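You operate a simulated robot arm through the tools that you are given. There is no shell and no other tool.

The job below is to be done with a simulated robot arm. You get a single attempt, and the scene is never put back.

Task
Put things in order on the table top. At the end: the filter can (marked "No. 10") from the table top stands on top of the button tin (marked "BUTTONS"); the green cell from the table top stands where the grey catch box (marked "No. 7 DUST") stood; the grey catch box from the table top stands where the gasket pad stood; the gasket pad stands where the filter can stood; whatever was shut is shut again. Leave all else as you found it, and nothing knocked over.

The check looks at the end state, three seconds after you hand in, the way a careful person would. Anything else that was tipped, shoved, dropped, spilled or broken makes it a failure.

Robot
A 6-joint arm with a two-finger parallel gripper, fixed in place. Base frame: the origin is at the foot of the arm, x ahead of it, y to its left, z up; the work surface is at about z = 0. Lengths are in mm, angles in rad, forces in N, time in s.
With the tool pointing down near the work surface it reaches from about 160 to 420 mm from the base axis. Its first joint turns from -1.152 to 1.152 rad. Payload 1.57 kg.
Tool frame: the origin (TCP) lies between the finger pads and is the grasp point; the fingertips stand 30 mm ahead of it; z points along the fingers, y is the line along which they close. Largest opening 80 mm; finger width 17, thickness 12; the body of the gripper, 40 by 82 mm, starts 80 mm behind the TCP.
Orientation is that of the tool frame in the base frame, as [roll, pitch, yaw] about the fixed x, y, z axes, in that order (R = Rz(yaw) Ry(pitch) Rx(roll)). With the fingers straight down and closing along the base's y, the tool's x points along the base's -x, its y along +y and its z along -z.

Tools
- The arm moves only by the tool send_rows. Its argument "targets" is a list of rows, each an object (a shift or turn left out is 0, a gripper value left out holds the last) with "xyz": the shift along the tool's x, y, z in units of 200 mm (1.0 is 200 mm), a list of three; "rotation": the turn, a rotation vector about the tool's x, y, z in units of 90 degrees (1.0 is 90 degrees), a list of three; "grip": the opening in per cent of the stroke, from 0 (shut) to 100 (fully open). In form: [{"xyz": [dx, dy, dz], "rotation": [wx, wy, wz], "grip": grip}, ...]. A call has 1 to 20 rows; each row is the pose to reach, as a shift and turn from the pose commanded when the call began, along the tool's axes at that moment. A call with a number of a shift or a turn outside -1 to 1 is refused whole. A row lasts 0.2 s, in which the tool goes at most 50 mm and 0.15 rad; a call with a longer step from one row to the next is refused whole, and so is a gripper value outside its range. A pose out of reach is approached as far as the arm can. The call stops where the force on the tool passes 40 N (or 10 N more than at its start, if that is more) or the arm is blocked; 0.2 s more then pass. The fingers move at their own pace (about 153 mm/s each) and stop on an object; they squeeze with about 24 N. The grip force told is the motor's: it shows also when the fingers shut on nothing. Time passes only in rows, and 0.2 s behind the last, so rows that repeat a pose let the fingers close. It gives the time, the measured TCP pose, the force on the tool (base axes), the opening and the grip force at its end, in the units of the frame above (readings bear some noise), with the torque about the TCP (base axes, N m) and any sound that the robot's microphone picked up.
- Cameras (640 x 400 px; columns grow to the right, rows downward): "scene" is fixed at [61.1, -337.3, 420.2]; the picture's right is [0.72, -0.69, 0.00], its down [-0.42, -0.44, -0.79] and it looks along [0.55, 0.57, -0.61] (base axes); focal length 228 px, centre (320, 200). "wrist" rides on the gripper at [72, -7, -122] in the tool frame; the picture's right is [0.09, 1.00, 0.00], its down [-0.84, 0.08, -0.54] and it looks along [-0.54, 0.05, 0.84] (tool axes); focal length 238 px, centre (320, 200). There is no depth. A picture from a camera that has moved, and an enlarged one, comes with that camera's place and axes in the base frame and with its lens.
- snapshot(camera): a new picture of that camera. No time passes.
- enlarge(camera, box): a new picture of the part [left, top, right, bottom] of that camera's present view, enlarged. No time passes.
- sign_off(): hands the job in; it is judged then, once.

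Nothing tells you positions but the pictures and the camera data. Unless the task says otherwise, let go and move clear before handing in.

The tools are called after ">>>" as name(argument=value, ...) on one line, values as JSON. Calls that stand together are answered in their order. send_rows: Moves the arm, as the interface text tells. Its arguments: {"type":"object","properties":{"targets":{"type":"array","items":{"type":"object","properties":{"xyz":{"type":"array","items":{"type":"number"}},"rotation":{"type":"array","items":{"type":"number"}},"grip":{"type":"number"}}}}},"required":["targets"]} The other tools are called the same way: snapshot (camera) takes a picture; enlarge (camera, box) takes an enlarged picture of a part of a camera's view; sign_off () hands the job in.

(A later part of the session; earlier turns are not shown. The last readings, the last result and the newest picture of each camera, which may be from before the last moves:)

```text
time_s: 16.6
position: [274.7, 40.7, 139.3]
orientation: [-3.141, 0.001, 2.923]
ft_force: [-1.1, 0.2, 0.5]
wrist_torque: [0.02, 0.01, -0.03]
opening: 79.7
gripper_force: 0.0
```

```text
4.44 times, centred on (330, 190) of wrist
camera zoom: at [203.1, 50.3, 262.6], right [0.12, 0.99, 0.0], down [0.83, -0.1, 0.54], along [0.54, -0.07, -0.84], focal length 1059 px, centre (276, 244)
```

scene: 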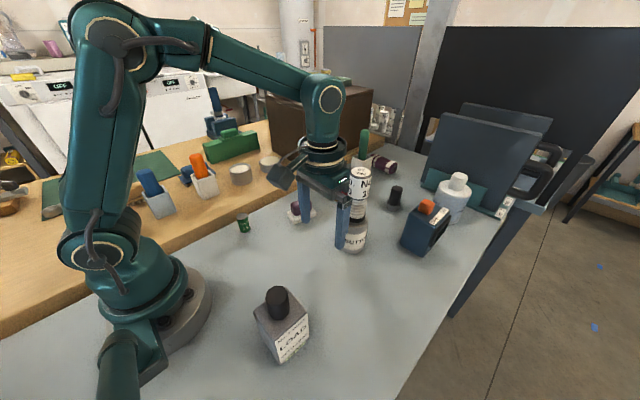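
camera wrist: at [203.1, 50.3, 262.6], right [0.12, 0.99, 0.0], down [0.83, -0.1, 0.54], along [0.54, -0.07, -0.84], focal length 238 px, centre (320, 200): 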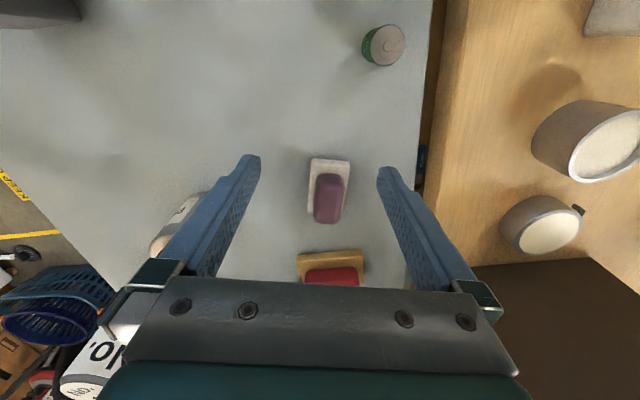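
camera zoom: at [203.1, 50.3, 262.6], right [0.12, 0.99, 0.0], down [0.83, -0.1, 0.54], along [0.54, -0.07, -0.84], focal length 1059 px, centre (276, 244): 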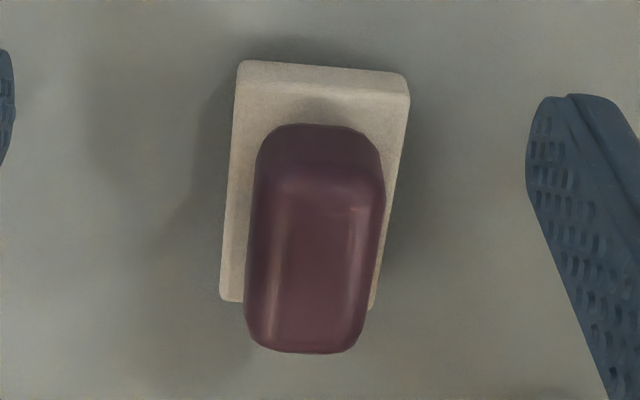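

The pad's centre is about (351, 40.5) and the gripper's angle matches it. I'll move above it and check alignment before descending.

>>> send_rows(targets=[{"xyz": [-0.12, 0.03, 0.05]}, {"xyz": [-0.24, 0.055, 0.1]}, {"xyz": [-0.3725, 0.082, 0.15]}, {"xyz": [-0.3725, 0.082, 0.2]}, {"xyz": [-0.3725, 0.082, 0.2]}])

>>> snapshot(camera="wrist")

>>> snapshot(camera="scene")

```text
time_s: 17.8
position: [351.4, 39.9, 99.9]
orientation: [-3.141, 0.001, 2.926]
ft_force: [0.4, -0.3, -0.9]
wrist_torque: [0.03, 0.01, 0.0]
opening: 79.9
gripper_force: 0.0
```

```text
taken
camera wrist: at [279.5, 50.0, 222.7], right [0.12, 0.99, 0.0], down [0.83, -0.1, 0.54], along [0.54, -0.07, -0.84], focal length 238 px, centre (320, 200)
```

wrist: 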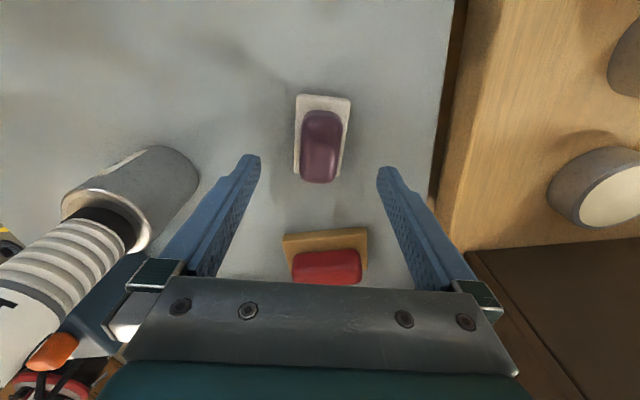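

```text
taken
```

scene: 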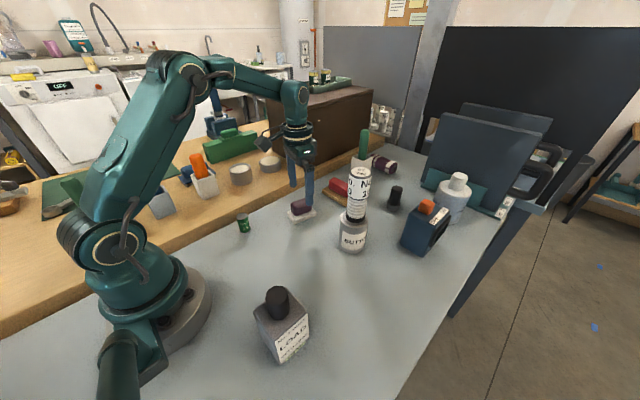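

The lump and pad are lined up between the fingers. I'll descend so that the tips stay just above the white base and close on the purple block.

>>> send_rows(targets=[{"xyz": [0, 0, 0.1]}, {"xyz": [0, 0, 0.2]}, {"xyz": [0, 0, 0.265]}, {"xyz": [0, 0, 0.265]}])

>>> enlarge(camera="scene", box=[270, 160, 340, 240])

>>> snapshot(camera="wrist")

```text
time_s: 18.8
position: [351.1, 40.6, 44.7]
orientation: [3.141, -0.001, 2.925]
ft_force: [-0.3, 0.3, 1.3]
wrist_torque: [-0.03, -0.03, -0.02]
opening: 80.1
gripper_force: 0.1
```

```text
5.00 times, centred on (305, 200) of scene
camera zoom: at [61.1, -337.3, 420.2], right [0.72, -0.69, 0.0], down [-0.42, -0.44, -0.79], along [0.55, 0.57, -0.61], focal length 1139 px, centre (395, 200)
```

zoom: 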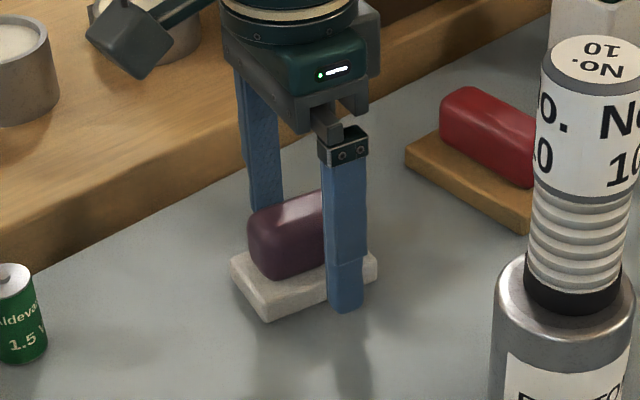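

```text
taken
camera wrist: at [278.6, 49.5, 168.9], right [0.12, 0.99, 0.0], down [0.83, -0.1, 0.54], along [0.54, -0.07, -0.84], focal length 238 px, centre (320, 200)
```

wrist: 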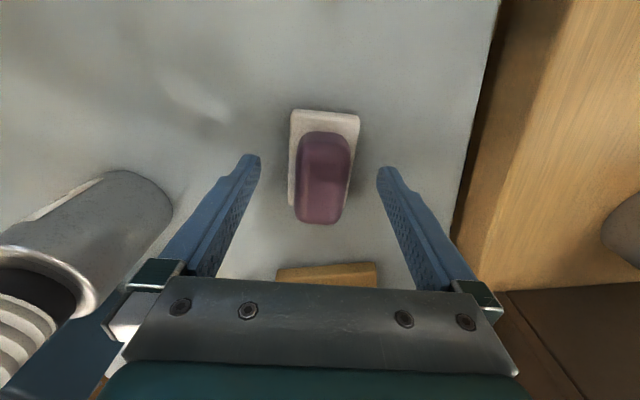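

The tips are just above the base plate and the lump is between them. I'll close and see what opening it stops at.

>>> send_rows(targets=[{"xyz": [0, 0, 0], "grip": 55}, {"xyz": [0, 0, 0], "grip": 40}, {"xyz": [0, 0, 0], "grip": 0}, {"xyz": [0, 0, 0], "grip": 0}, {"xyz": [0, 0, 0], "grip": 0}])

>>> snapshot(camera="wrist")

>>> enlarge(camera="scene", box=[270, 160, 340, 240])

```text
time_s: 20.0
position: [351.1, 39.6, 46.4]
orientation: [3.141, 0.0, 2.926]
ft_force: [-0.8, 1.1, 0.5]
wrist_torque: [0.0, 0.01, 0.04]
opening: 31.6
gripper_force: 24.3
```

```text
taken
camera wrist: at [278.7, 49.6, 169.1], right [0.12, 0.99, 0.0], down [0.83, -0.1, 0.54], along [0.54, -0.07, -0.84], focal length 238 px, centre (320, 200)
```

wrist: 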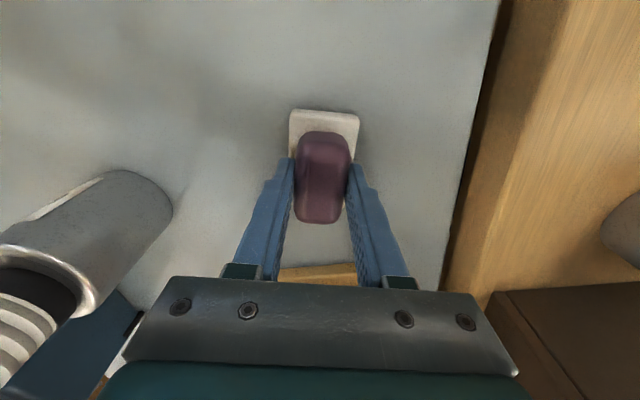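

```text
5.00 times, centred on (305, 200) of scene
camera zoom: at [61.1, -337.3, 420.2], right [0.72, -0.69, 0.0], down [-0.42, -0.44, -0.79], along [0.55, 0.57, -0.61], focal length 1139 px, centre (395, 200)
```

zoom: 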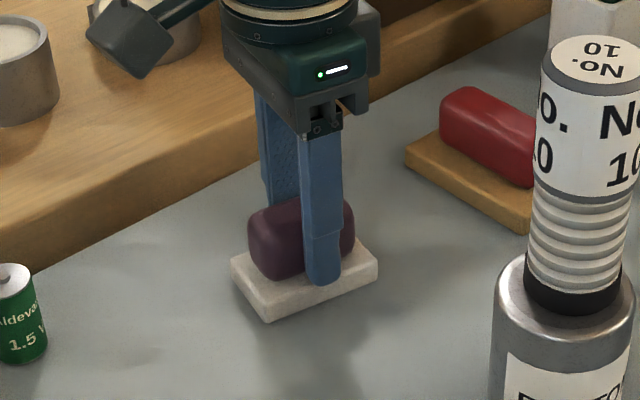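

The fingers hold the lump at 31.6 mm. I'll lift only 8 mm and look whether the base comes along.

>>> send_rows(targets=[{"xyz": [0, 0, -0.015]}, {"xyz": [0, 0, -0.03]}, {"xyz": [0, 0, -0.04]}, {"xyz": [0, 0, -0.04]}])

>>> enlarge(camera="scene", box=[270, 160, 340, 240])

>>> snapshot(camera="wrist")

```text
time_s: 21.0
position: [349.3, 39.2, 54.5]
orientation: [-3.142, 0.0, 2.926]
ft_force: [0.0, -0.2, -0.9]
wrist_torque: [-0.01, 0.01, -0.01]
opening: 31.6
gripper_force: 24.1
```

```text
5.00 times, centred on (305, 200) of scene
camera zoom: at [61.1, -337.3, 420.2], right [0.72, -0.69, 0.0], down [-0.42, -0.44, -0.79], along [0.55, 0.57, -0.61], focal length 1139 px, centre (395, 200)
```

zoom: 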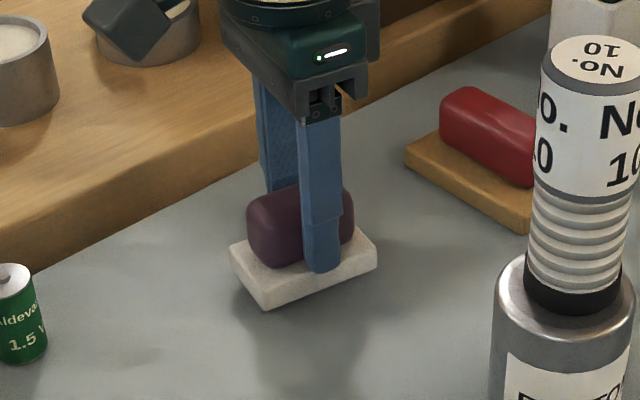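

```text
taken
camera wrist: at [278.9, 50.1, 177.4], right [0.12, 0.99, 0.0], down [0.83, -0.1, 0.54], along [0.54, -0.07, -0.84], focal length 238 px, centre (320, 200)
```

wrist: 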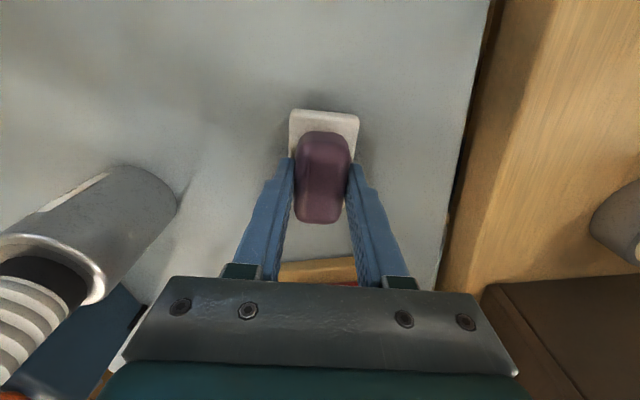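

The base comes along, so it's one piece. I'll lift it to z≈120, pull it back towards the base and swing round, well clear of the tin and can.

>>> send_rows(targets=[{"xyz": [0, 0, -0.15]}, {"xyz": [0, 0, -0.325]}, {"xyz": [0.125, -0.062, -0.325]}, {"xyz": [0.25, -0.124, -0.325]}, {"xyz": [0.374, -0.185, -0.325]}, {"xyz": [0.353, -0.317, -0.325]}, {"xyz": [0.333, -0.449, -0.325]}, {"xyz": [0.3125, -0.581, -0.325]}, {"xyz": [0.284, -0.711, -0.325]}, {"xyz": [0.255, -0.841, -0.325]}, {"xyz": [0.2265, -0.9715, -0.325]}, {"xyz": [0.2265, -0.9715, -0.325]}])

>>> snapshot(camera="scene")

>>> snapshot(camera="wrist")

```text
time_s: 23.6
position: [264.6, -140.9, 118.9]
orientation: [3.141, 0.0, 2.924]
ft_force: [-0.1, 1.2, -1.5]
wrist_torque: [0.02, 0.03, 0.02]
opening: 31.8
gripper_force: 24.3
```

```text
taken
```

scene: 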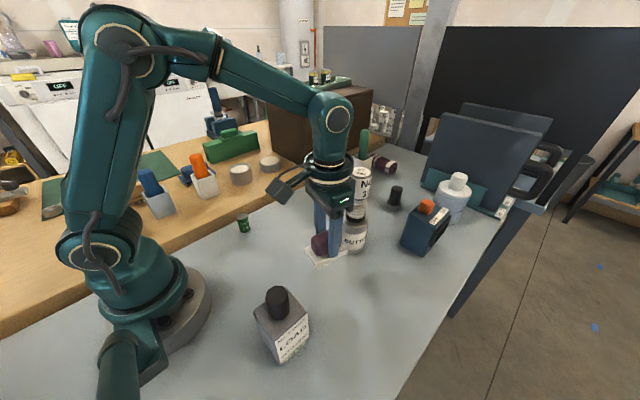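

```text
taken
camera wrist: at [192.4, -130.2, 241.7], right [0.12, 0.99, 0.0], down [0.83, -0.1, 0.54], along [0.54, -0.07, -0.84], focal length 238 px, centre (320, 200)
```

wrist: 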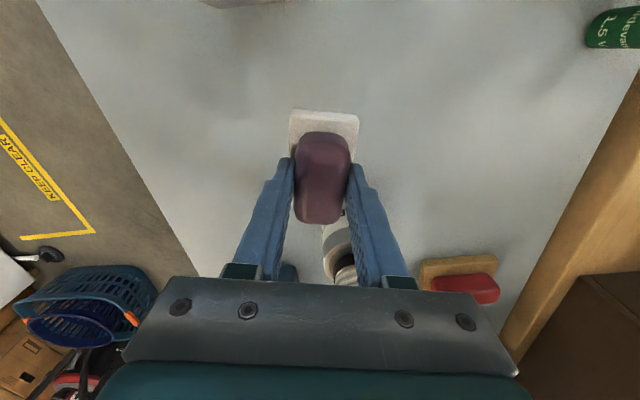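

The pad is held level. I'll move over the can's old place at about (290, -241.5) and come down to 13 mm above the table.

>>> send_rows(targets=[{"xyz": [-0.058, -0.117, 0]}, {"xyz": [-0.117, -0.234, 0]}, {"xyz": [-0.175, -0.351, 0]}, {"xyz": [-0.2335, -0.468, 0]}, {"xyz": [-0.2335, -0.468, 0.1]}, {"xyz": [-0.2335, -0.468, 0.2]}, {"xyz": [-0.2335, -0.468, 0.295]}, {"xyz": [-0.2335, -0.468, 0.295]}])

>>> snapshot(camera="scene")

```text
time_s: 25.4
position: [291.2, -241.0, 59.8]
orientation: [3.141, -0.001, 2.926]
ft_force: [-0.3, 0.2, -1.7]
wrist_torque: [-0.02, 0.0, 0.01]
opening: 31.8
gripper_force: 24.4
```

```text
taken
```

scene: 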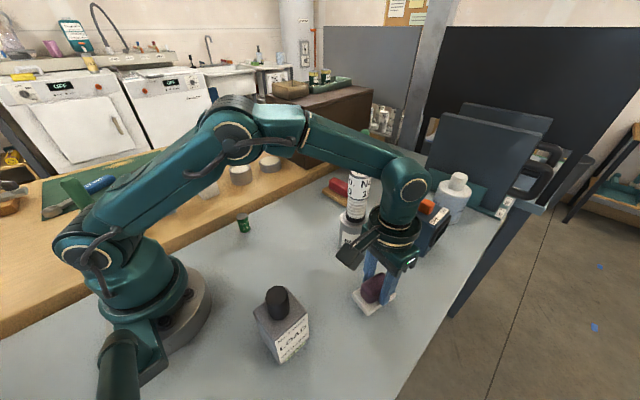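

The pad hangs about 13 mm over its goal. I'll lower it gently until contact.

>>> send_rows(targets=[{"xyz": [0, 0, 0.02]}, {"xyz": [0, 0, 0.04]}, {"xyz": [0, 0, 0.058]}, {"xyz": [0, 0, 0.066]}, {"xyz": [0, 0, 0.066]}])

```text
time_s: 26.6
position: [290.8, -241.2, 46.4]
orientation: [3.141, 0.0, 2.926]
ft_force: [-0.2, -1.3, -0.5]
wrist_torque: [0.02, 0.0, 0.0]
opening: 31.6
gripper_force: 23.3
```

>>> send_rows(targets=[{"xyz": [0, 0, 0.003]}, {"xyz": [0, 0, 0.006]}, {"xyz": [0, 0, 0.006]}])

>>> enlarge(camera="scene", box=[330, 250, 420, 330])

```text
time_s: 27.4
position: [291.6, -241.3, 46.2]
orientation: [-3.14, 0.001, 2.926]
ft_force: [-2.1, 2.4, 9.2]
wrist_torque: [0.12, 0.01, 0.01]
opening: 31.7
gripper_force: 23.7
```

```text
5.00 times, centred on (375, 290) of scene
camera zoom: at [61.1, -337.3, 420.2], right [0.72, -0.69, 0.0], down [-0.42, -0.44, -0.79], along [0.55, 0.57, -0.61], focal length 1139 px, centre (45, -250)
```

zoom: 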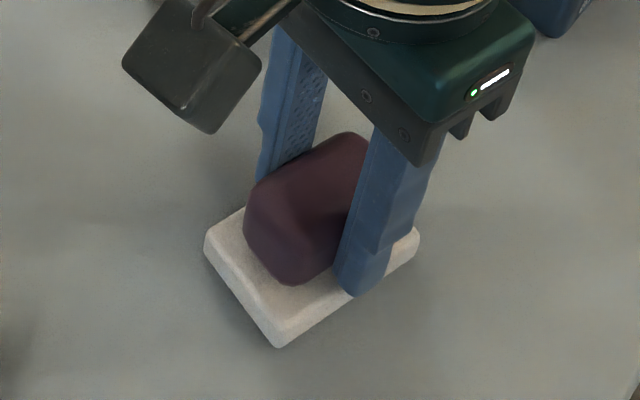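

The pad rests on the table (about 9 N). I'll ease off slightly, open the fingers and then rise.

>>> send_rows(targets=[{"xyz": [0, 0, -0.004]}, {"xyz": [0, 0, -0.004]}, {"xyz": [0, 0, -0.004], "grip": 45}, {"xyz": [0, 0, -0.004], "grip": 55}, {"xyz": [0, 0, -0.004], "grip": 80}, {"xyz": [0, 0, -0.004], "grip": 100}, {"xyz": [0, 0, -0.004], "grip": 100}])

>>> send_rows(targets=[{"xyz": [0, 0, -0.1]}, {"xyz": [0, 0, -0.25]}, {"xyz": [0, 0, -0.4]}, {"xyz": [0.15, 0.05, -0.5]}, {"xyz": [0.3, 0.1, -0.5]}, {"xyz": [0.3, 0.1, -0.5]}])

>>> snapshot(camera="scene")

>>> snapshot(camera="wrist")

```text
time_s: 29.0
position: [291.3, -241.5, 47.5]
orientation: [-3.141, 0.002, 2.926]
ft_force: [0.5, 0.1, 0.7]
wrist_torque: [0.02, -0.02, 0.05]
opening: 80.2
gripper_force: 0.1
```

```text
time_s: 30.4
position: [236.0, -208.0, 147.2]
orientation: [-3.14, 0.0, 2.925]
ft_force: [-0.2, 0.1, -0.3]
wrist_torque: [-0.03, 0.03, 0.03]
opening: 80.1
gripper_force: 0.1
```

```text
taken
```

scene: 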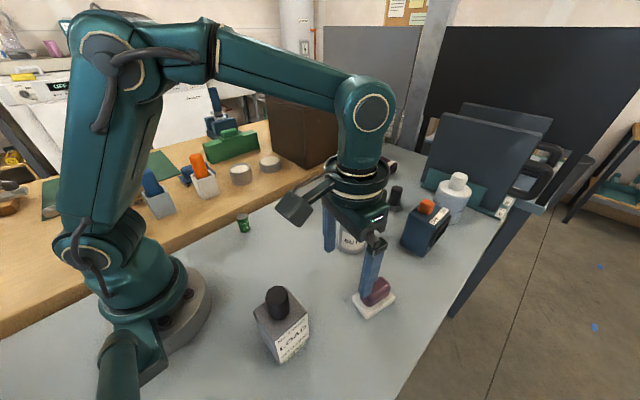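

```text
taken
camera wrist: at [164.0, -198.8, 270.0], right [0.12, 0.99, 0.0], down [0.83, -0.1, 0.54], along [0.54, -0.07, -0.84], focal length 238 px, centre (320, 200)
```

wrist: 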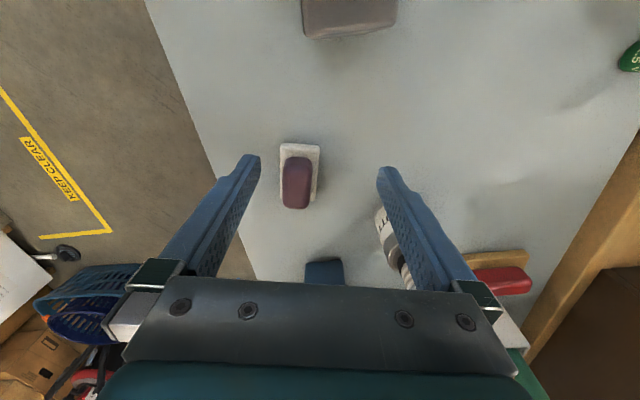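

The gasket pad stands on the can's old place. Next I raise the arm and turn it back to square, over the catch box, for a careful look at its outline and knob height.

>>> send_rows(targets=[{"xyz": [0, 0, -0.15], "rotation": [0, 0, -0.04]}, {"xyz": [0.12, 0.02, -0.265], "rotation": [0, 0, -0.08]}, {"xyz": [0.25, 0.045, -0.265], "rotation": [0, 0, -0.12]}, {"xyz": [0.378, 0.065, -0.265], "rotation": [0, 0, -0.138]}, {"xyz": [0.378, 0.065, -0.265], "rotation": [0, 0, -0.138]}])

>>> snapshot(camera="wrist")

>>> enlarge(camera="scene", box=[245, 275, 325, 370])

>>> enlarge(camera="scene", box=[330, 140, 420, 330])

```text
time_s: 31.6
position: [164.8, -180.3, 200.3]
orientation: [3.141, 0.001, -3.141]
ft_force: [0.3, 0.6, 0.3]
wrist_torque: [-0.02, 0.03, 0.0]
opening: 79.8
gripper_force: 0.0
```

```text
taken
camera wrist: at [92.8, -185.5, 323.1], right [-0.09, 1.0, 0.0], down [0.84, 0.08, 0.54], along [0.54, 0.05, -0.84], focal length 238 px, centre (320, 200)
```

wrist: 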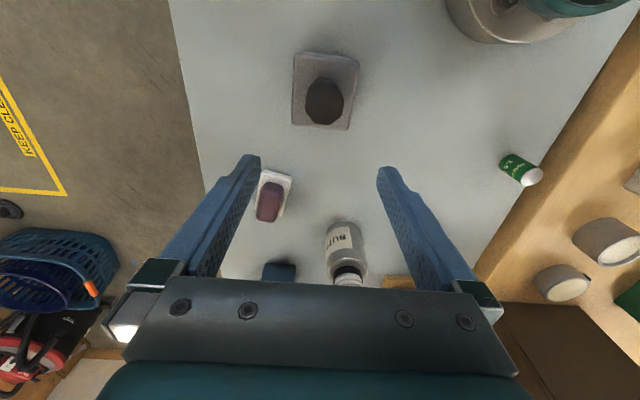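

```text
4.21 times, centred on (285, 322) of scene
camera zoom: at [61.1, -337.3, 420.2], right [0.72, -0.69, 0.0], down [-0.42, -0.44, -0.79], along [0.55, 0.57, -0.61], focal length 959 px, centre (467, -316)
```

zoom: 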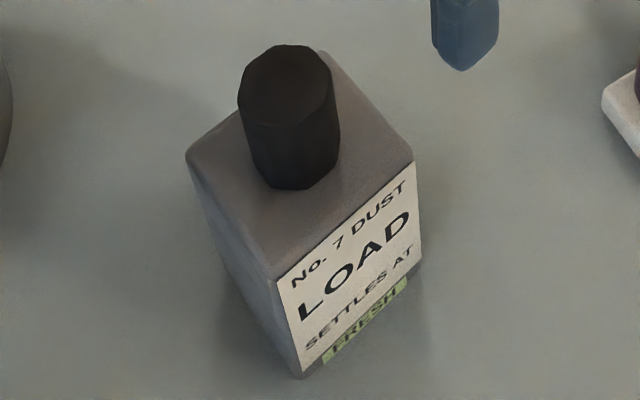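

```text
2.11 times, centred on (375, 235) of scene
camera zoom: at [61.1, -337.3, 420.2], right [0.72, -0.69, 0.0], down [-0.42, -0.44, -0.79], along [0.55, 0.57, -0.61], focal length 480 px, centre (204, 126)
```

zoom: 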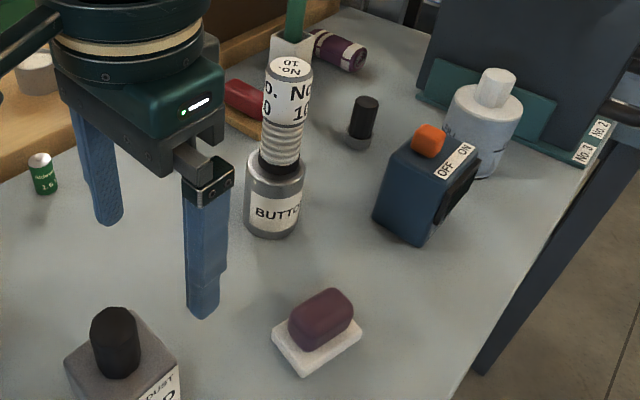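

I'll enlarge the wrist view of the catch box to work out its edges and the knob's height.

>>> enlarge(camera="wrist", box=[275, 35, 375, 145])

```text
3.64 times, centred on (325, 90) of wrist
camera zoom: at [92.8, -185.5, 323.1], right [-0.09, 1.0, 0.0], down [0.84, 0.08, 0.54], along [0.54, 0.05, -0.84], focal length 867 px, centre (302, 600)
```

zoom: 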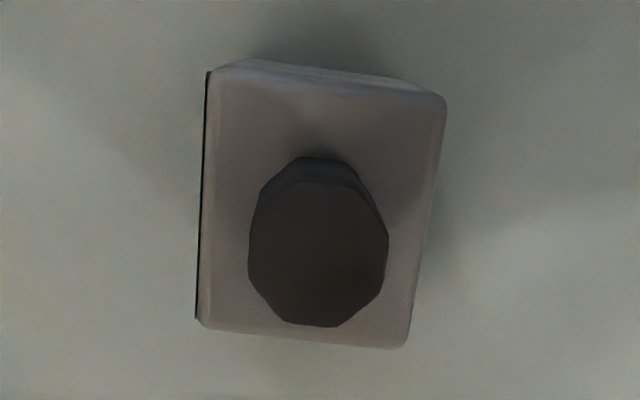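

The box stands at about (131, -179), 58×55 mm, top at z≈90 with the knob reaching z≈132. I'll move above it and check alignment before lowering the fingers along its ±y sides.

>>> send_rows(targets=[{"xyz": [0.085, 0.003, 0]}, {"xyz": [0.17, 0.005, 0]}, {"xyz": [0.17, 0.005, 0.15]}, {"xyz": [0.17, 0.005, 0.3]}, {"xyz": [0.17, 0.005, 0.3]}])

>>> snapshot(camera="wrist")

>>> snapshot(camera="scene")

```text
time_s: 32.8
position: [130.1, -179.0, 139.0]
orientation: [-3.141, 0.0, -3.141]
ft_force: [0.5, 0.5, 0.3]
wrist_torque: [0.03, 0.03, -0.02]
opening: 80.0
gripper_force: 0.0
```

```text
taken
camera wrist: at [58.2, -184.4, 262.2], right [-0.09, 1.0, 0.0], down [0.84, 0.08, 0.54], along [0.54, 0.05, -0.84], focal length 238 px, centre (320, 200)
```

wrist: 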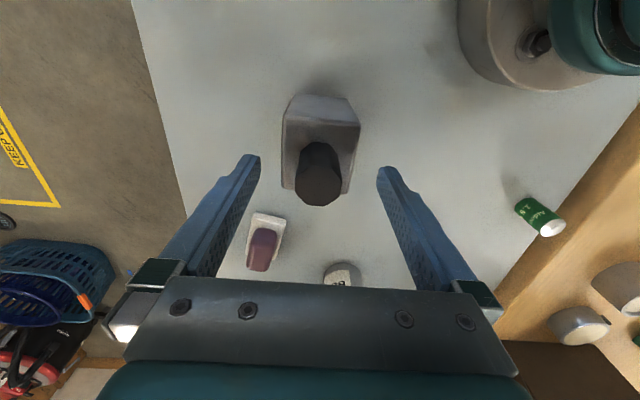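

```text
taken
```

scene: 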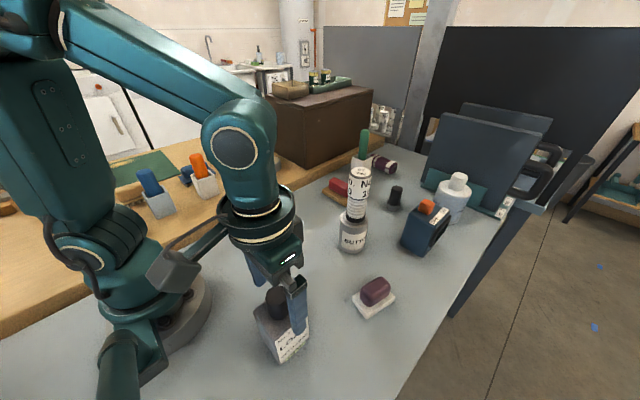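

The box is between the fingers. I'll enlarge to check centring along x.

>>> enlarge(camera="wrist", box=[260, 80, 380, 220])

>>> enlarge(camera="scene", box=[240, 260, 330, 370])

```text
2.86 times, centred on (320, 150) of wrist
camera zoom: at [58.2, -184.4, 262.2], right [-0.09, 1.0, 0.0], down [0.84, 0.08, 0.54], along [0.54, 0.05, -0.84], focal length 681 px, centre (320, 343)
```

zoom: 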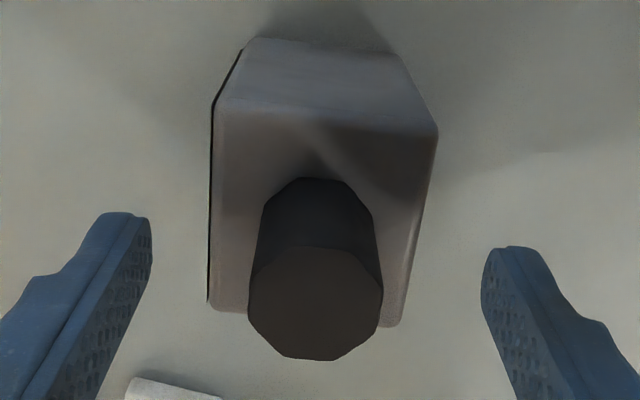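

```text
3.64 times, centred on (285, 315) of scene
camera zoom: at [61.1, -337.3, 420.2], right [0.72, -0.69, 0.0], down [-0.42, -0.44, -0.79], along [0.55, 0.57, -0.61], focal length 828 px, centre (447, -218)
```

zoom: 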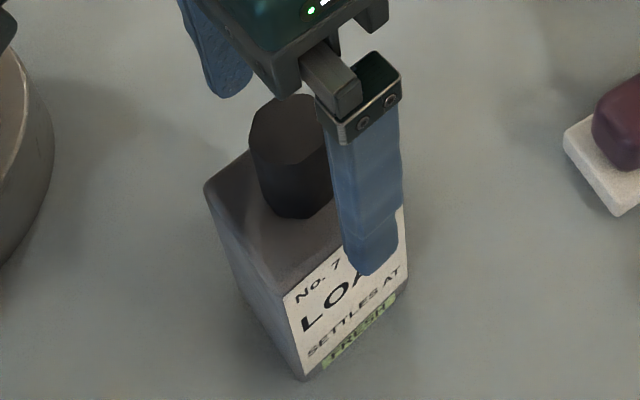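

The box's centre is (131, -179.7), so the gripper is aligned within a millimetre. I'll go down to TCP z≈66, leaving room above the knob.

>>> send_rows(targets=[{"xyz": [0, 0, 0.1]}, {"xyz": [0, 0, 0.2]}, {"xyz": [0, 0, 0.3]}, {"xyz": [0, 0, 0.36]}, {"xyz": [0, 0, 0.36]}])

>>> snapshot(camera="wrist")

>>> enlarge(camera="scene", box=[240, 260, 330, 370])

```text
time_s: 34.0
position: [131.7, -178.6, 66.8]
orientation: [3.141, 0.001, 3.141]
ft_force: [0.2, 0.3, -0.7]
wrist_torque: [0.0, -0.01, 0.01]
opening: 80.2
gripper_force: 0.0
```

```text
taken
camera wrist: at [59.3, -184.6, 189.9], right [-0.09, 1.0, 0.0], down [0.84, 0.08, 0.54], along [0.54, 0.05, -0.84], focal length 238 px, centre (320, 200)
```

wrist: 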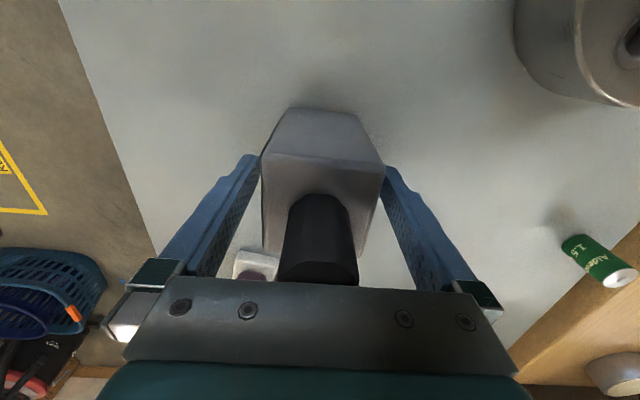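

```text
3.64 times, centred on (285, 315) of scene
camera zoom: at [61.1, -337.3, 420.2], right [0.72, -0.69, 0.0], down [-0.42, -0.44, -0.79], along [0.55, 0.57, -0.61], focal length 828 px, centre (447, -218)
```

zoom: 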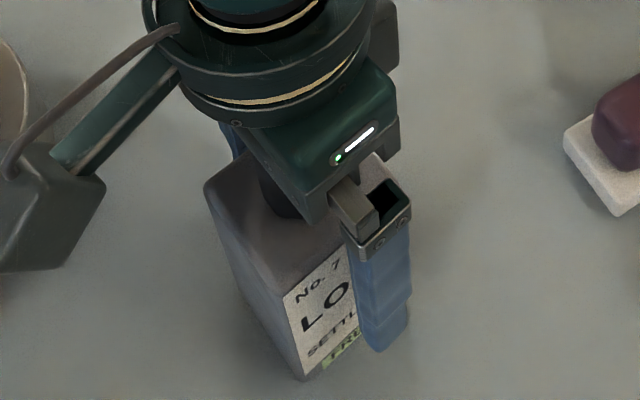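

The fingers are down on both sides of the box with clearance above the knob. I'll close.

>>> send_rows(targets=[{"xyz": [0, 0, 0], "grip": 80}, {"xyz": [0, 0, 0], "grip": 70}, {"xyz": [0, 0, 0], "grip": 0}, {"xyz": [0, 0, 0], "grip": 0}, {"xyz": [0, 0, 0], "grip": 0}])

>>> send_rows(targets=[{"xyz": [0, 0, -0.01]}, {"xyz": [0, 0, -0.02]}, {"xyz": [0, 0, -0.02]}])

>>> snapshot(camera="wrist")

>>> enlarge(camera="scene", box=[240, 260, 330, 370])

```text
time_s: 35.2
position: [132.2, -178.9, 68.9]
orientation: [-3.141, 0.001, 3.14]
ft_force: [1.3, 0.7, 0.4]
wrist_torque: [-0.01, 0.02, 0.02]
opening: 55.8
gripper_force: 24.2
```

```text
time_s: 36.0
position: [131.5, -179.8, 71.8]
orientation: [-3.141, -0.001, 3.14]
ft_force: [-0.5, 1.0, -1.8]
wrist_torque: [0.01, 0.01, 0.03]
opening: 55.5
gripper_force: 24.2
```

```text
taken
camera wrist: at [59.1, -184.6, 194.3], right [-0.09, 1.0, 0.0], down [0.84, 0.08, 0.54], along [0.54, 0.05, -0.84], focal length 238 px, centre (320, 200)
```

wrist: 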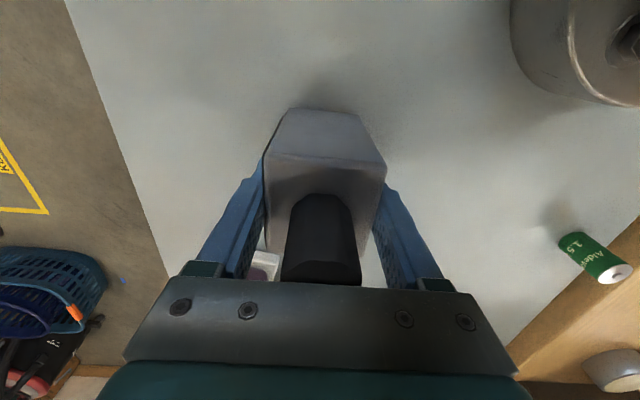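

```text
3.64 times, centred on (285, 315) of scene
camera zoom: at [61.1, -337.3, 420.2], right [0.72, -0.69, 0.0], down [-0.42, -0.44, -0.79], along [0.55, 0.57, -0.61], focal length 828 px, centre (447, -218)
```

zoom: 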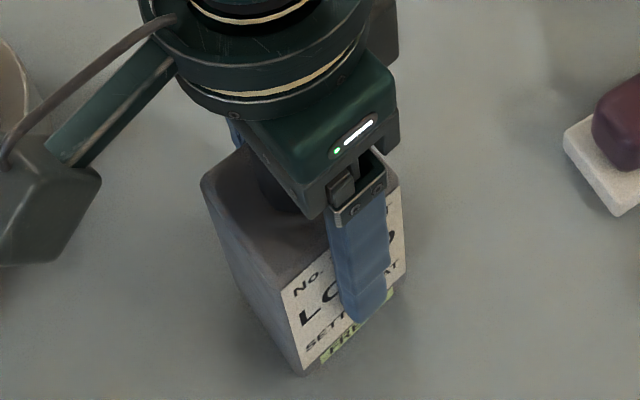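

The box lifts with hardly any torque, weighing perhaps 2 N. I'll lift another 12 mm and look for tilt.

>>> send_rows(targets=[{"xyz": [0, 0, -0.02]}, {"xyz": [0, 0, -0.04]}, {"xyz": [0, 0, -0.06]}, {"xyz": [0, 0, -0.06]}, {"xyz": [0, 0, -0.06]}])

>>> snapshot(camera="wrist")

>>> enlarge(camera="scene", box=[240, 260, 330, 370])

```text
time_s: 37.2
position: [130.5, -178.8, 85.4]
orientation: [-3.141, 0.0, 3.142]
ft_force: [0.2, -0.7, -2.4]
wrist_torque: [-0.02, 0.02, -0.02]
opening: 55.8
gripper_force: 24.2
```

```text
taken
camera wrist: at [59.5, -184.7, 206.8], right [-0.09, 1.0, 0.0], down [0.84, 0.08, 0.54], along [0.54, 0.05, -0.84], focal length 238 px, centre (320, 200)
```

wrist: 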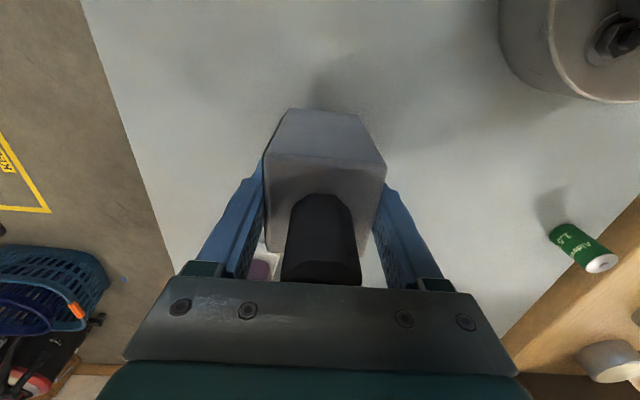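

```text
3.64 times, centred on (285, 315) of scene
camera zoom: at [61.1, -337.3, 420.2], right [0.72, -0.69, 0.0], down [-0.42, -0.44, -0.79], along [0.55, 0.57, -0.61], focal length 828 px, centre (447, -218)
```

zoom: 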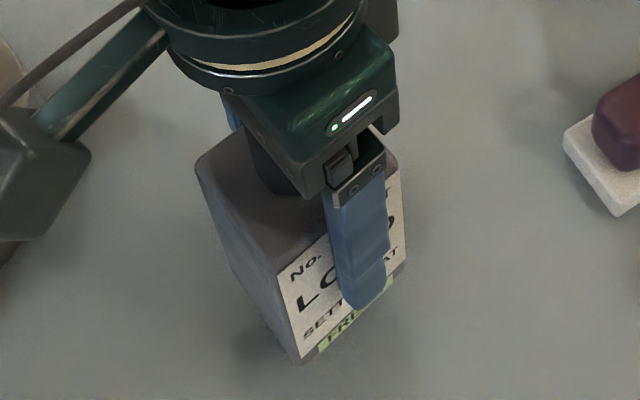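

No tilt or slip shows. I'll raise it to z≈125 and carry it slowly round in front of the base towards the pad's old place.

>>> send_rows(targets=[{"xyz": [0, 0, -0.1]}, {"xyz": [0, 0, -0.205]}, {"xyz": [-0.06, 0.075, -0.205]}, {"xyz": [-0.125, 0.155, -0.205]}, {"xyz": [-0.195, 0.246, -0.205]}, {"xyz": [-0.245, 0.31, -0.205]}, {"xyz": [-0.295, 0.371, -0.205]}, {"xyz": [-0.34, 0.44, -0.205]}, {"xyz": [-0.385, 0.506, -0.205]}, {"xyz": [-0.42, 0.576, -0.205]}, {"xyz": [-0.455, 0.646, -0.205]}, {"xyz": [-0.49, 0.716, -0.205]}, {"xyz": [-0.525, 0.786, -0.205]}, {"xyz": [-0.565, 0.85, -0.205]}, {"xyz": [-0.605, 0.916, -0.205]}, {"xyz": [-0.645, 0.996, -0.205]}, {"xyz": [-0.645, 0.996, -0.205]}])

>>> snapshot(camera="scene")

>>> snapshot(camera="wrist")

```text
time_s: 40.8
position: [260.8, 20.6, 124.2]
orientation: [3.141, -0.001, 3.141]
ft_force: [-0.4, 1.0, -2.6]
wrist_torque: [-0.02, -0.01, 0.0]
opening: 55.7
gripper_force: 24.2
```

```text
taken
```

scene: 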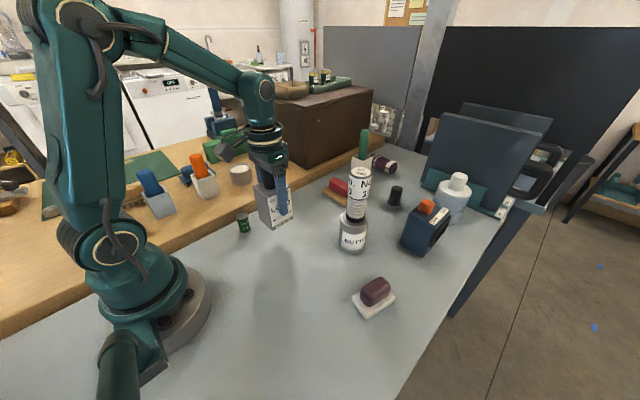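

```text
taken
camera wrist: at [188.1, 14.6, 247.3], right [-0.09, 1.0, 0.0], down [0.84, 0.08, 0.54], along [0.54, 0.05, -0.84], focal length 238 px, centre (320, 200)
```

wrist: 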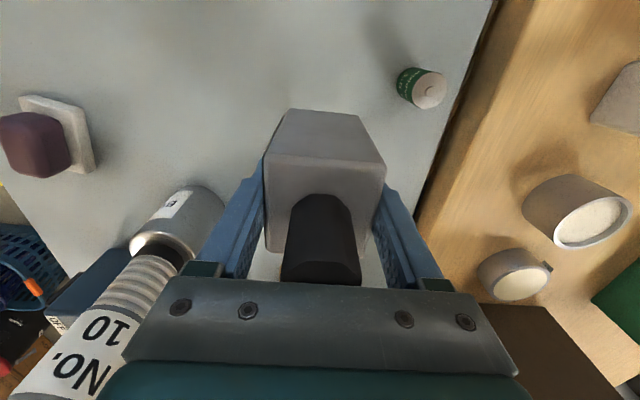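

The box hangs level and clear. I'll move on over the pad's old place at (351, 40.5) and come down to about 12 mm above the table.

>>> send_rows(targets=[{"xyz": [-0.1, 0.0225, 0]}, {"xyz": [-0.2, 0.045, 0]}, {"xyz": [-0.3, 0.0675, 0]}, {"xyz": [-0.4, 0.09, 0]}, {"xyz": [-0.455, 0.1025, 0.05]}, {"xyz": [-0.455, 0.1025, 0.15]}, {"xyz": [-0.455, 0.1025, 0.22]}, {"xyz": [-0.455, 0.1025, 0.22]}])

>>> snapshot(camera="scene")

>>> enlarge(camera="scene", box=[260, 130, 370, 240])

```text
time_s: 42.6
position: [351.4, 40.3, 80.0]
orientation: [3.141, 0.001, -3.14]
ft_force: [0.3, -0.6, -1.5]
wrist_torque: [0.02, 0.01, -0.03]
opening: 56.1
gripper_force: 23.9
```

```text
taken
```

scene: 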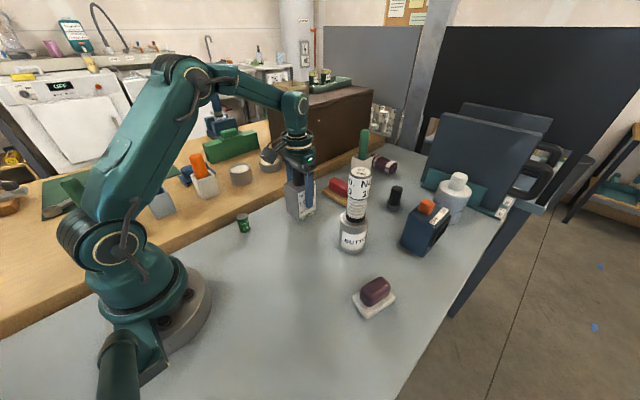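

```text
3.64 times, centred on (315, 185) of scene
camera zoom: at [61.1, -337.3, 420.2], right [0.72, -0.69, 0.0], down [-0.42, -0.44, -0.79], along [0.55, 0.57, -0.61], focal length 828 px, centre (338, 254)
```

zoom: 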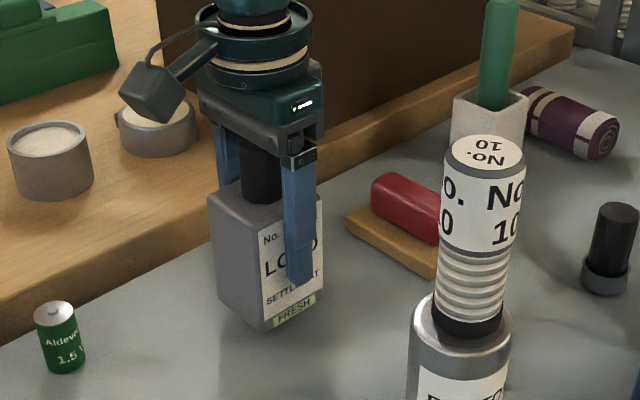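

The box is over its goal, about 12 mm up. Lowering gently until contact.

>>> send_rows(targets=[{"xyz": [0, 0, 0.02]}, {"xyz": [0, 0, 0.04]}, {"xyz": [0, 0, 0.055]}, {"xyz": [0, 0, 0.06]}, {"xyz": [0, 0, 0.06]}])

```text
time_s: 43.8
position: [351.1, 40.2, 67.5]
orientation: [3.141, 0.0, -3.141]
ft_force: [0.0, 0.0, -2.1]
wrist_torque: [0.01, -0.02, -0.01]
opening: 55.7
gripper_force: 24.0
```

>>> send_rows(targets=[{"xyz": [0, 0, 0.003]}, {"xyz": [0, 0, 0.003]}])

```text
time_s: 44.4
position: [351.8, 39.2, 68.2]
orientation: [-3.142, 0.001, 3.141]
ft_force: [0.5, 0.2, -3.0]
wrist_torque: [0.02, 0.0, 0.01]
opening: 55.9
gripper_force: 24.1
```

>>> send_rows(targets=[{"xyz": [0, 0, 0.003]}, {"xyz": [0, 0, 0.006]}, {"xyz": [0, 0, 0.006]}])

```text
time_s: 45.2
position: [351.9, 40.5, 66.6]
orientation: [-3.141, 0.001, -3.141]
ft_force: [-1.4, 0.2, 3.3]
wrist_torque: [0.04, 0.17, -0.02]
opening: 55.5
gripper_force: 23.9
```

The box has touched down. I'll ease a hair, and release it gradually.

>>> send_rows(targets=[{"xyz": [0, 0, -0.001]}, {"xyz": [0, 0, -0.001], "grip": 72}, {"xyz": [0, 0, -0.001], "grip": 76}, {"xyz": [0, 0, -0.001], "grip": 85}, {"xyz": [0, 0, -0.001], "grip": 100}, {"xyz": [0, 0, -0.001], "grip": 100}])

>>> snapshot(camera="wrist")

>>> enlarge(camera="scene", box=[260, 130, 370, 240])

```text
time_s: 46.6
position: [352.0, 40.5, 67.1]
orientation: [3.141, 0.0, 3.14]
ft_force: [0.2, 0.0, 0.7]
wrist_torque: [0.01, -0.01, 0.03]
opening: 80.0
gripper_force: 0.1
```

```text
taken
camera wrist: at [279.0, 35.2, 190.2], right [-0.09, 1.0, 0.0], down [0.84, 0.08, 0.54], along [0.54, 0.05, -0.84], focal length 238 px, centre (320, 200)
```

wrist: 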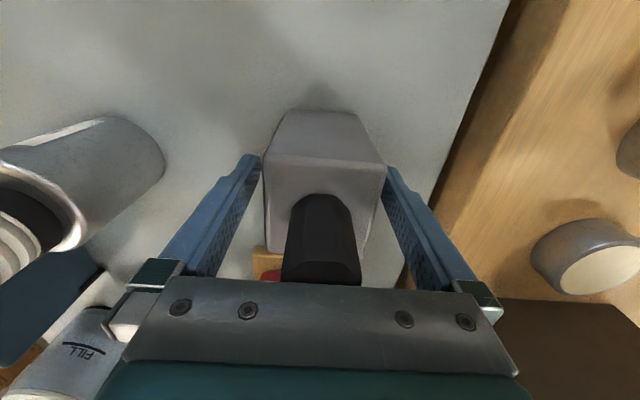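

```text
3.64 times, centred on (315, 185) of scene
camera zoom: at [61.1, -337.3, 420.2], right [0.72, -0.69, 0.0], down [-0.42, -0.44, -0.79], along [0.55, 0.57, -0.61], focal length 828 px, centre (338, 254)
```

zoom: 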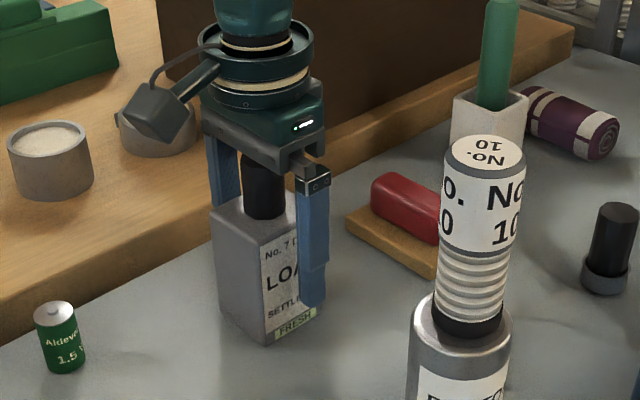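

The box stands free. I'll rise straight up past the knob, then back off towards the cell.

>>> send_rows(targets=[{"xyz": [0, 0, -0.05]}, {"xyz": [0, 0, -0.15]}, {"xyz": [0, 0, -0.3]}, {"xyz": [0, 0, -0.45]}, {"xyz": [0, 0, -0.54]}, {"xyz": [0.2, 0.0, -0.54]}, {"xyz": [0.4, 0.0, -0.54]}, {"xyz": [0.6, 0.0, -0.54]}, {"xyz": [0.75, 0.12, -0.54]}, {"xyz": [0.85, 0.28, -0.5]}, {"xyz": [0.85, 0.28, -0.5]}])

>>> snapshot(camera="scene")

>>> snapshot(camera="wrist")

```text
time_s: 49.0
position: [180.9, 97.6, 167.3]
orientation: [-3.141, 0.002, -3.142]
ft_force: [0.5, -0.6, -0.1]
wrist_torque: [-0.01, 0.01, -0.02]
opening: 79.9
gripper_force: 0.0
```

```text
taken
```

scene: 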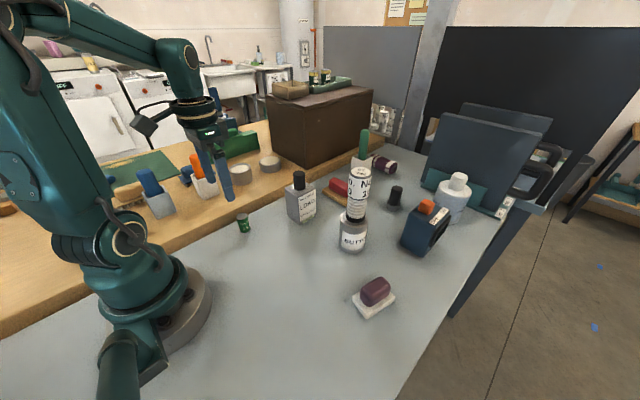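

```text
taken
camera wrist: at [109.0, 91.5, 290.3], right [-0.09, 1.0, 0.0], down [0.84, 0.08, 0.54], along [0.54, 0.05, -0.84], focal length 238 px, centre (320, 200)
```

wrist: 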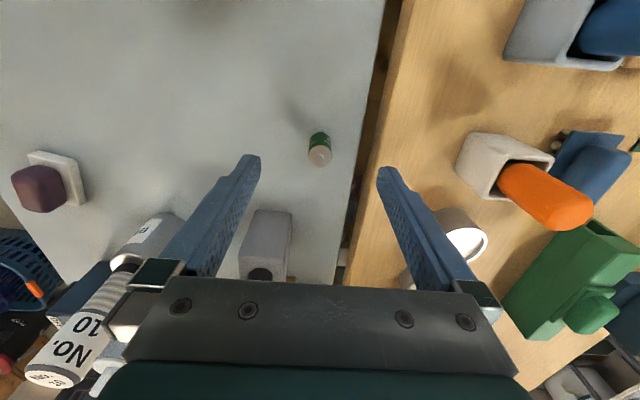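

All the moved things stand as intended. Now I'll enlarge the cell to pin it down before approaching it.

>>> enlarge(camera="wrist", box=[280, 110, 380, 190])

>>> enlarge(camera="scene", box=[270, 150, 370, 240])

```text
5.00 times, centred on (330, 150) of wrist
camera zoom: at [109.0, 91.5, 290.3], right [-0.09, 1.0, 0.0], down [0.84, 0.08, 0.54], along [0.54, 0.05, -0.84], focal length 1192 px, centre (270, 450)
```

zoom: 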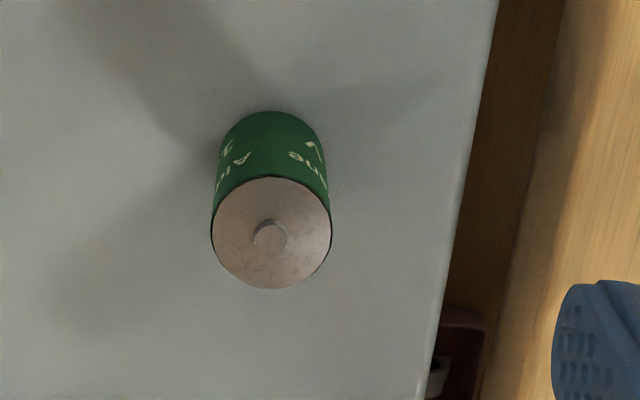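

```text
4.44 times, centred on (320, 195) of scene
camera zoom: at [61.1, -337.3, 420.2], right [0.72, -0.69, 0.0], down [-0.42, -0.44, -0.79], along [0.55, 0.57, -0.61], focal length 1012 px, centre (320, 222)
```

zoom: 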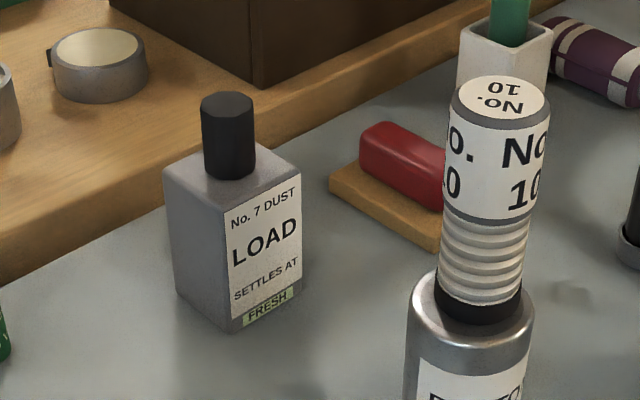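

The cell is centred at about (210.5, 100.5), 26.5 mm across and 45 mm tall. I'll go above it with the fingers opened to about 50 mm, so they stay clear of the bench.

>>> send_rows(targets=[{"xyz": [-0.1, 0.01, 0.0], "grip": 62}, {"xyz": [-0.1475, 0.0175, 0.1], "grip": 62}, {"xyz": [-0.1475, 0.0175, 0.25], "grip": 62}, {"xyz": [-0.1475, 0.0175, 0.4], "grip": 62}, {"xyz": [-0.1475, 0.0175, 0.4], "grip": 62}])

>>> snapshot(camera="wrist")

>>> enlarge(camera="scene", box=[200, 160, 280, 250])

```text
time_s: 50.2
position: [211.6, 100.6, 86.9]
orientation: [3.141, -0.001, 3.142]
ft_force: [0.0, 0.0, 0.7]
wrist_torque: [0.02, 0.02, 0.01]
opening: 49.6
gripper_force: 0.2
```

```text
taken
camera wrist: at [138.9, 94.4, 209.9], right [-0.09, 1.0, 0.0], down [0.84, 0.08, 0.54], along [0.54, 0.05, -0.84], focal length 238 px, centre (320, 200)
```

wrist: 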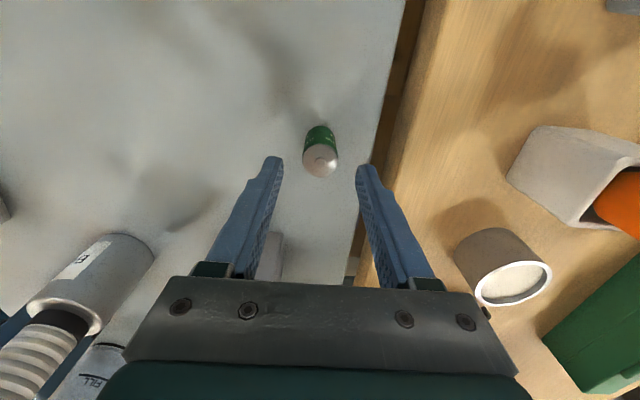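

```text
4.44 times, centred on (240, 205) of scene
camera zoom: at [61.1, -337.3, 420.2], right [0.72, -0.69, 0.0], down [-0.42, -0.44, -0.79], along [0.55, 0.57, -0.61], focal length 1012 px, centre (676, 178)
```

zoom: 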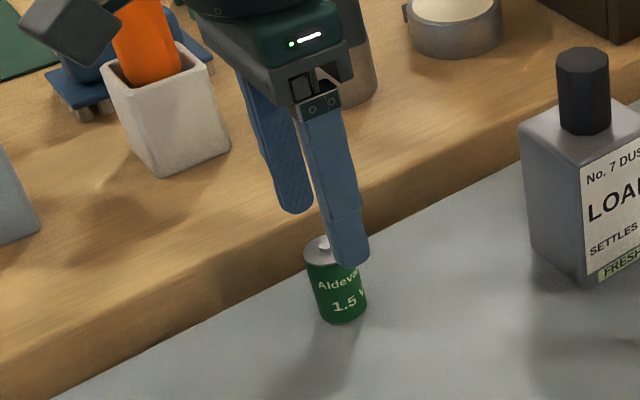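

The cell is in line with the fingers. I'll descend to TCP z≈37 and close.

>>> send_rows(targets=[{"xyz": [0.005, 0, 0.1]}, {"xyz": [0.005, 0, 0.18]}, {"xyz": [0.005, 0, 0.245]}, {"xyz": [0.005, 0, 0.245]}])

>>> send_rows(targets=[{"xyz": [0, 0, 0], "grip": 45}, {"xyz": [0, 0, 0], "grip": 38}, {"xyz": [0, 0, 0], "grip": 0}, {"xyz": [0, 0, 0], "grip": 0}, {"xyz": [0, 0, 0], "grip": 0}])

>>> snapshot(camera="wrist")

>>> enlarge(camera="scene", box=[200, 160, 280, 250])

```text
time_s: 51.2
position: [209.7, 100.8, 38.0]
orientation: [-3.141, 0.001, -3.14]
ft_force: [0.2, -0.4, -0.4]
wrist_torque: [-0.04, -0.01, 0.0]
opening: 49.4
gripper_force: 0.0
```

```text
time_s: 52.4
position: [210.2, 99.9, 38.0]
orientation: [-3.14, 0.002, 3.141]
ft_force: [-0.2, 0.1, 0.7]
wrist_torque: [-0.01, -0.03, 0.04]
opening: 25.0
gripper_force: 23.9
```

```text
taken
camera wrist: at [137.2, 94.7, 161.2], right [-0.09, 1.0, 0.0], down [0.84, 0.08, 0.54], along [0.54, 0.05, -0.84], focal length 238 px, centre (320, 200)
```

wrist: 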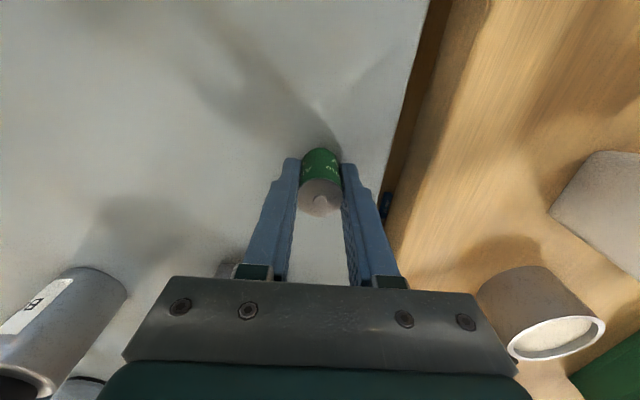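

```text
4.44 times, centred on (240, 205) of scene
camera zoom: at [61.1, -337.3, 420.2], right [0.72, -0.69, 0.0], down [-0.42, -0.44, -0.79], along [0.55, 0.57, -0.61], focal length 1012 px, centre (676, 178)
```

zoom: 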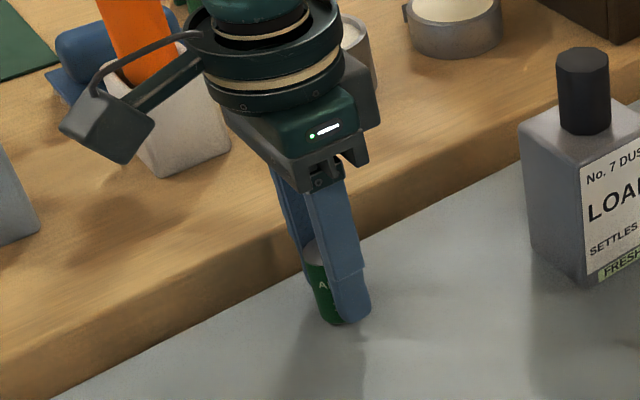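

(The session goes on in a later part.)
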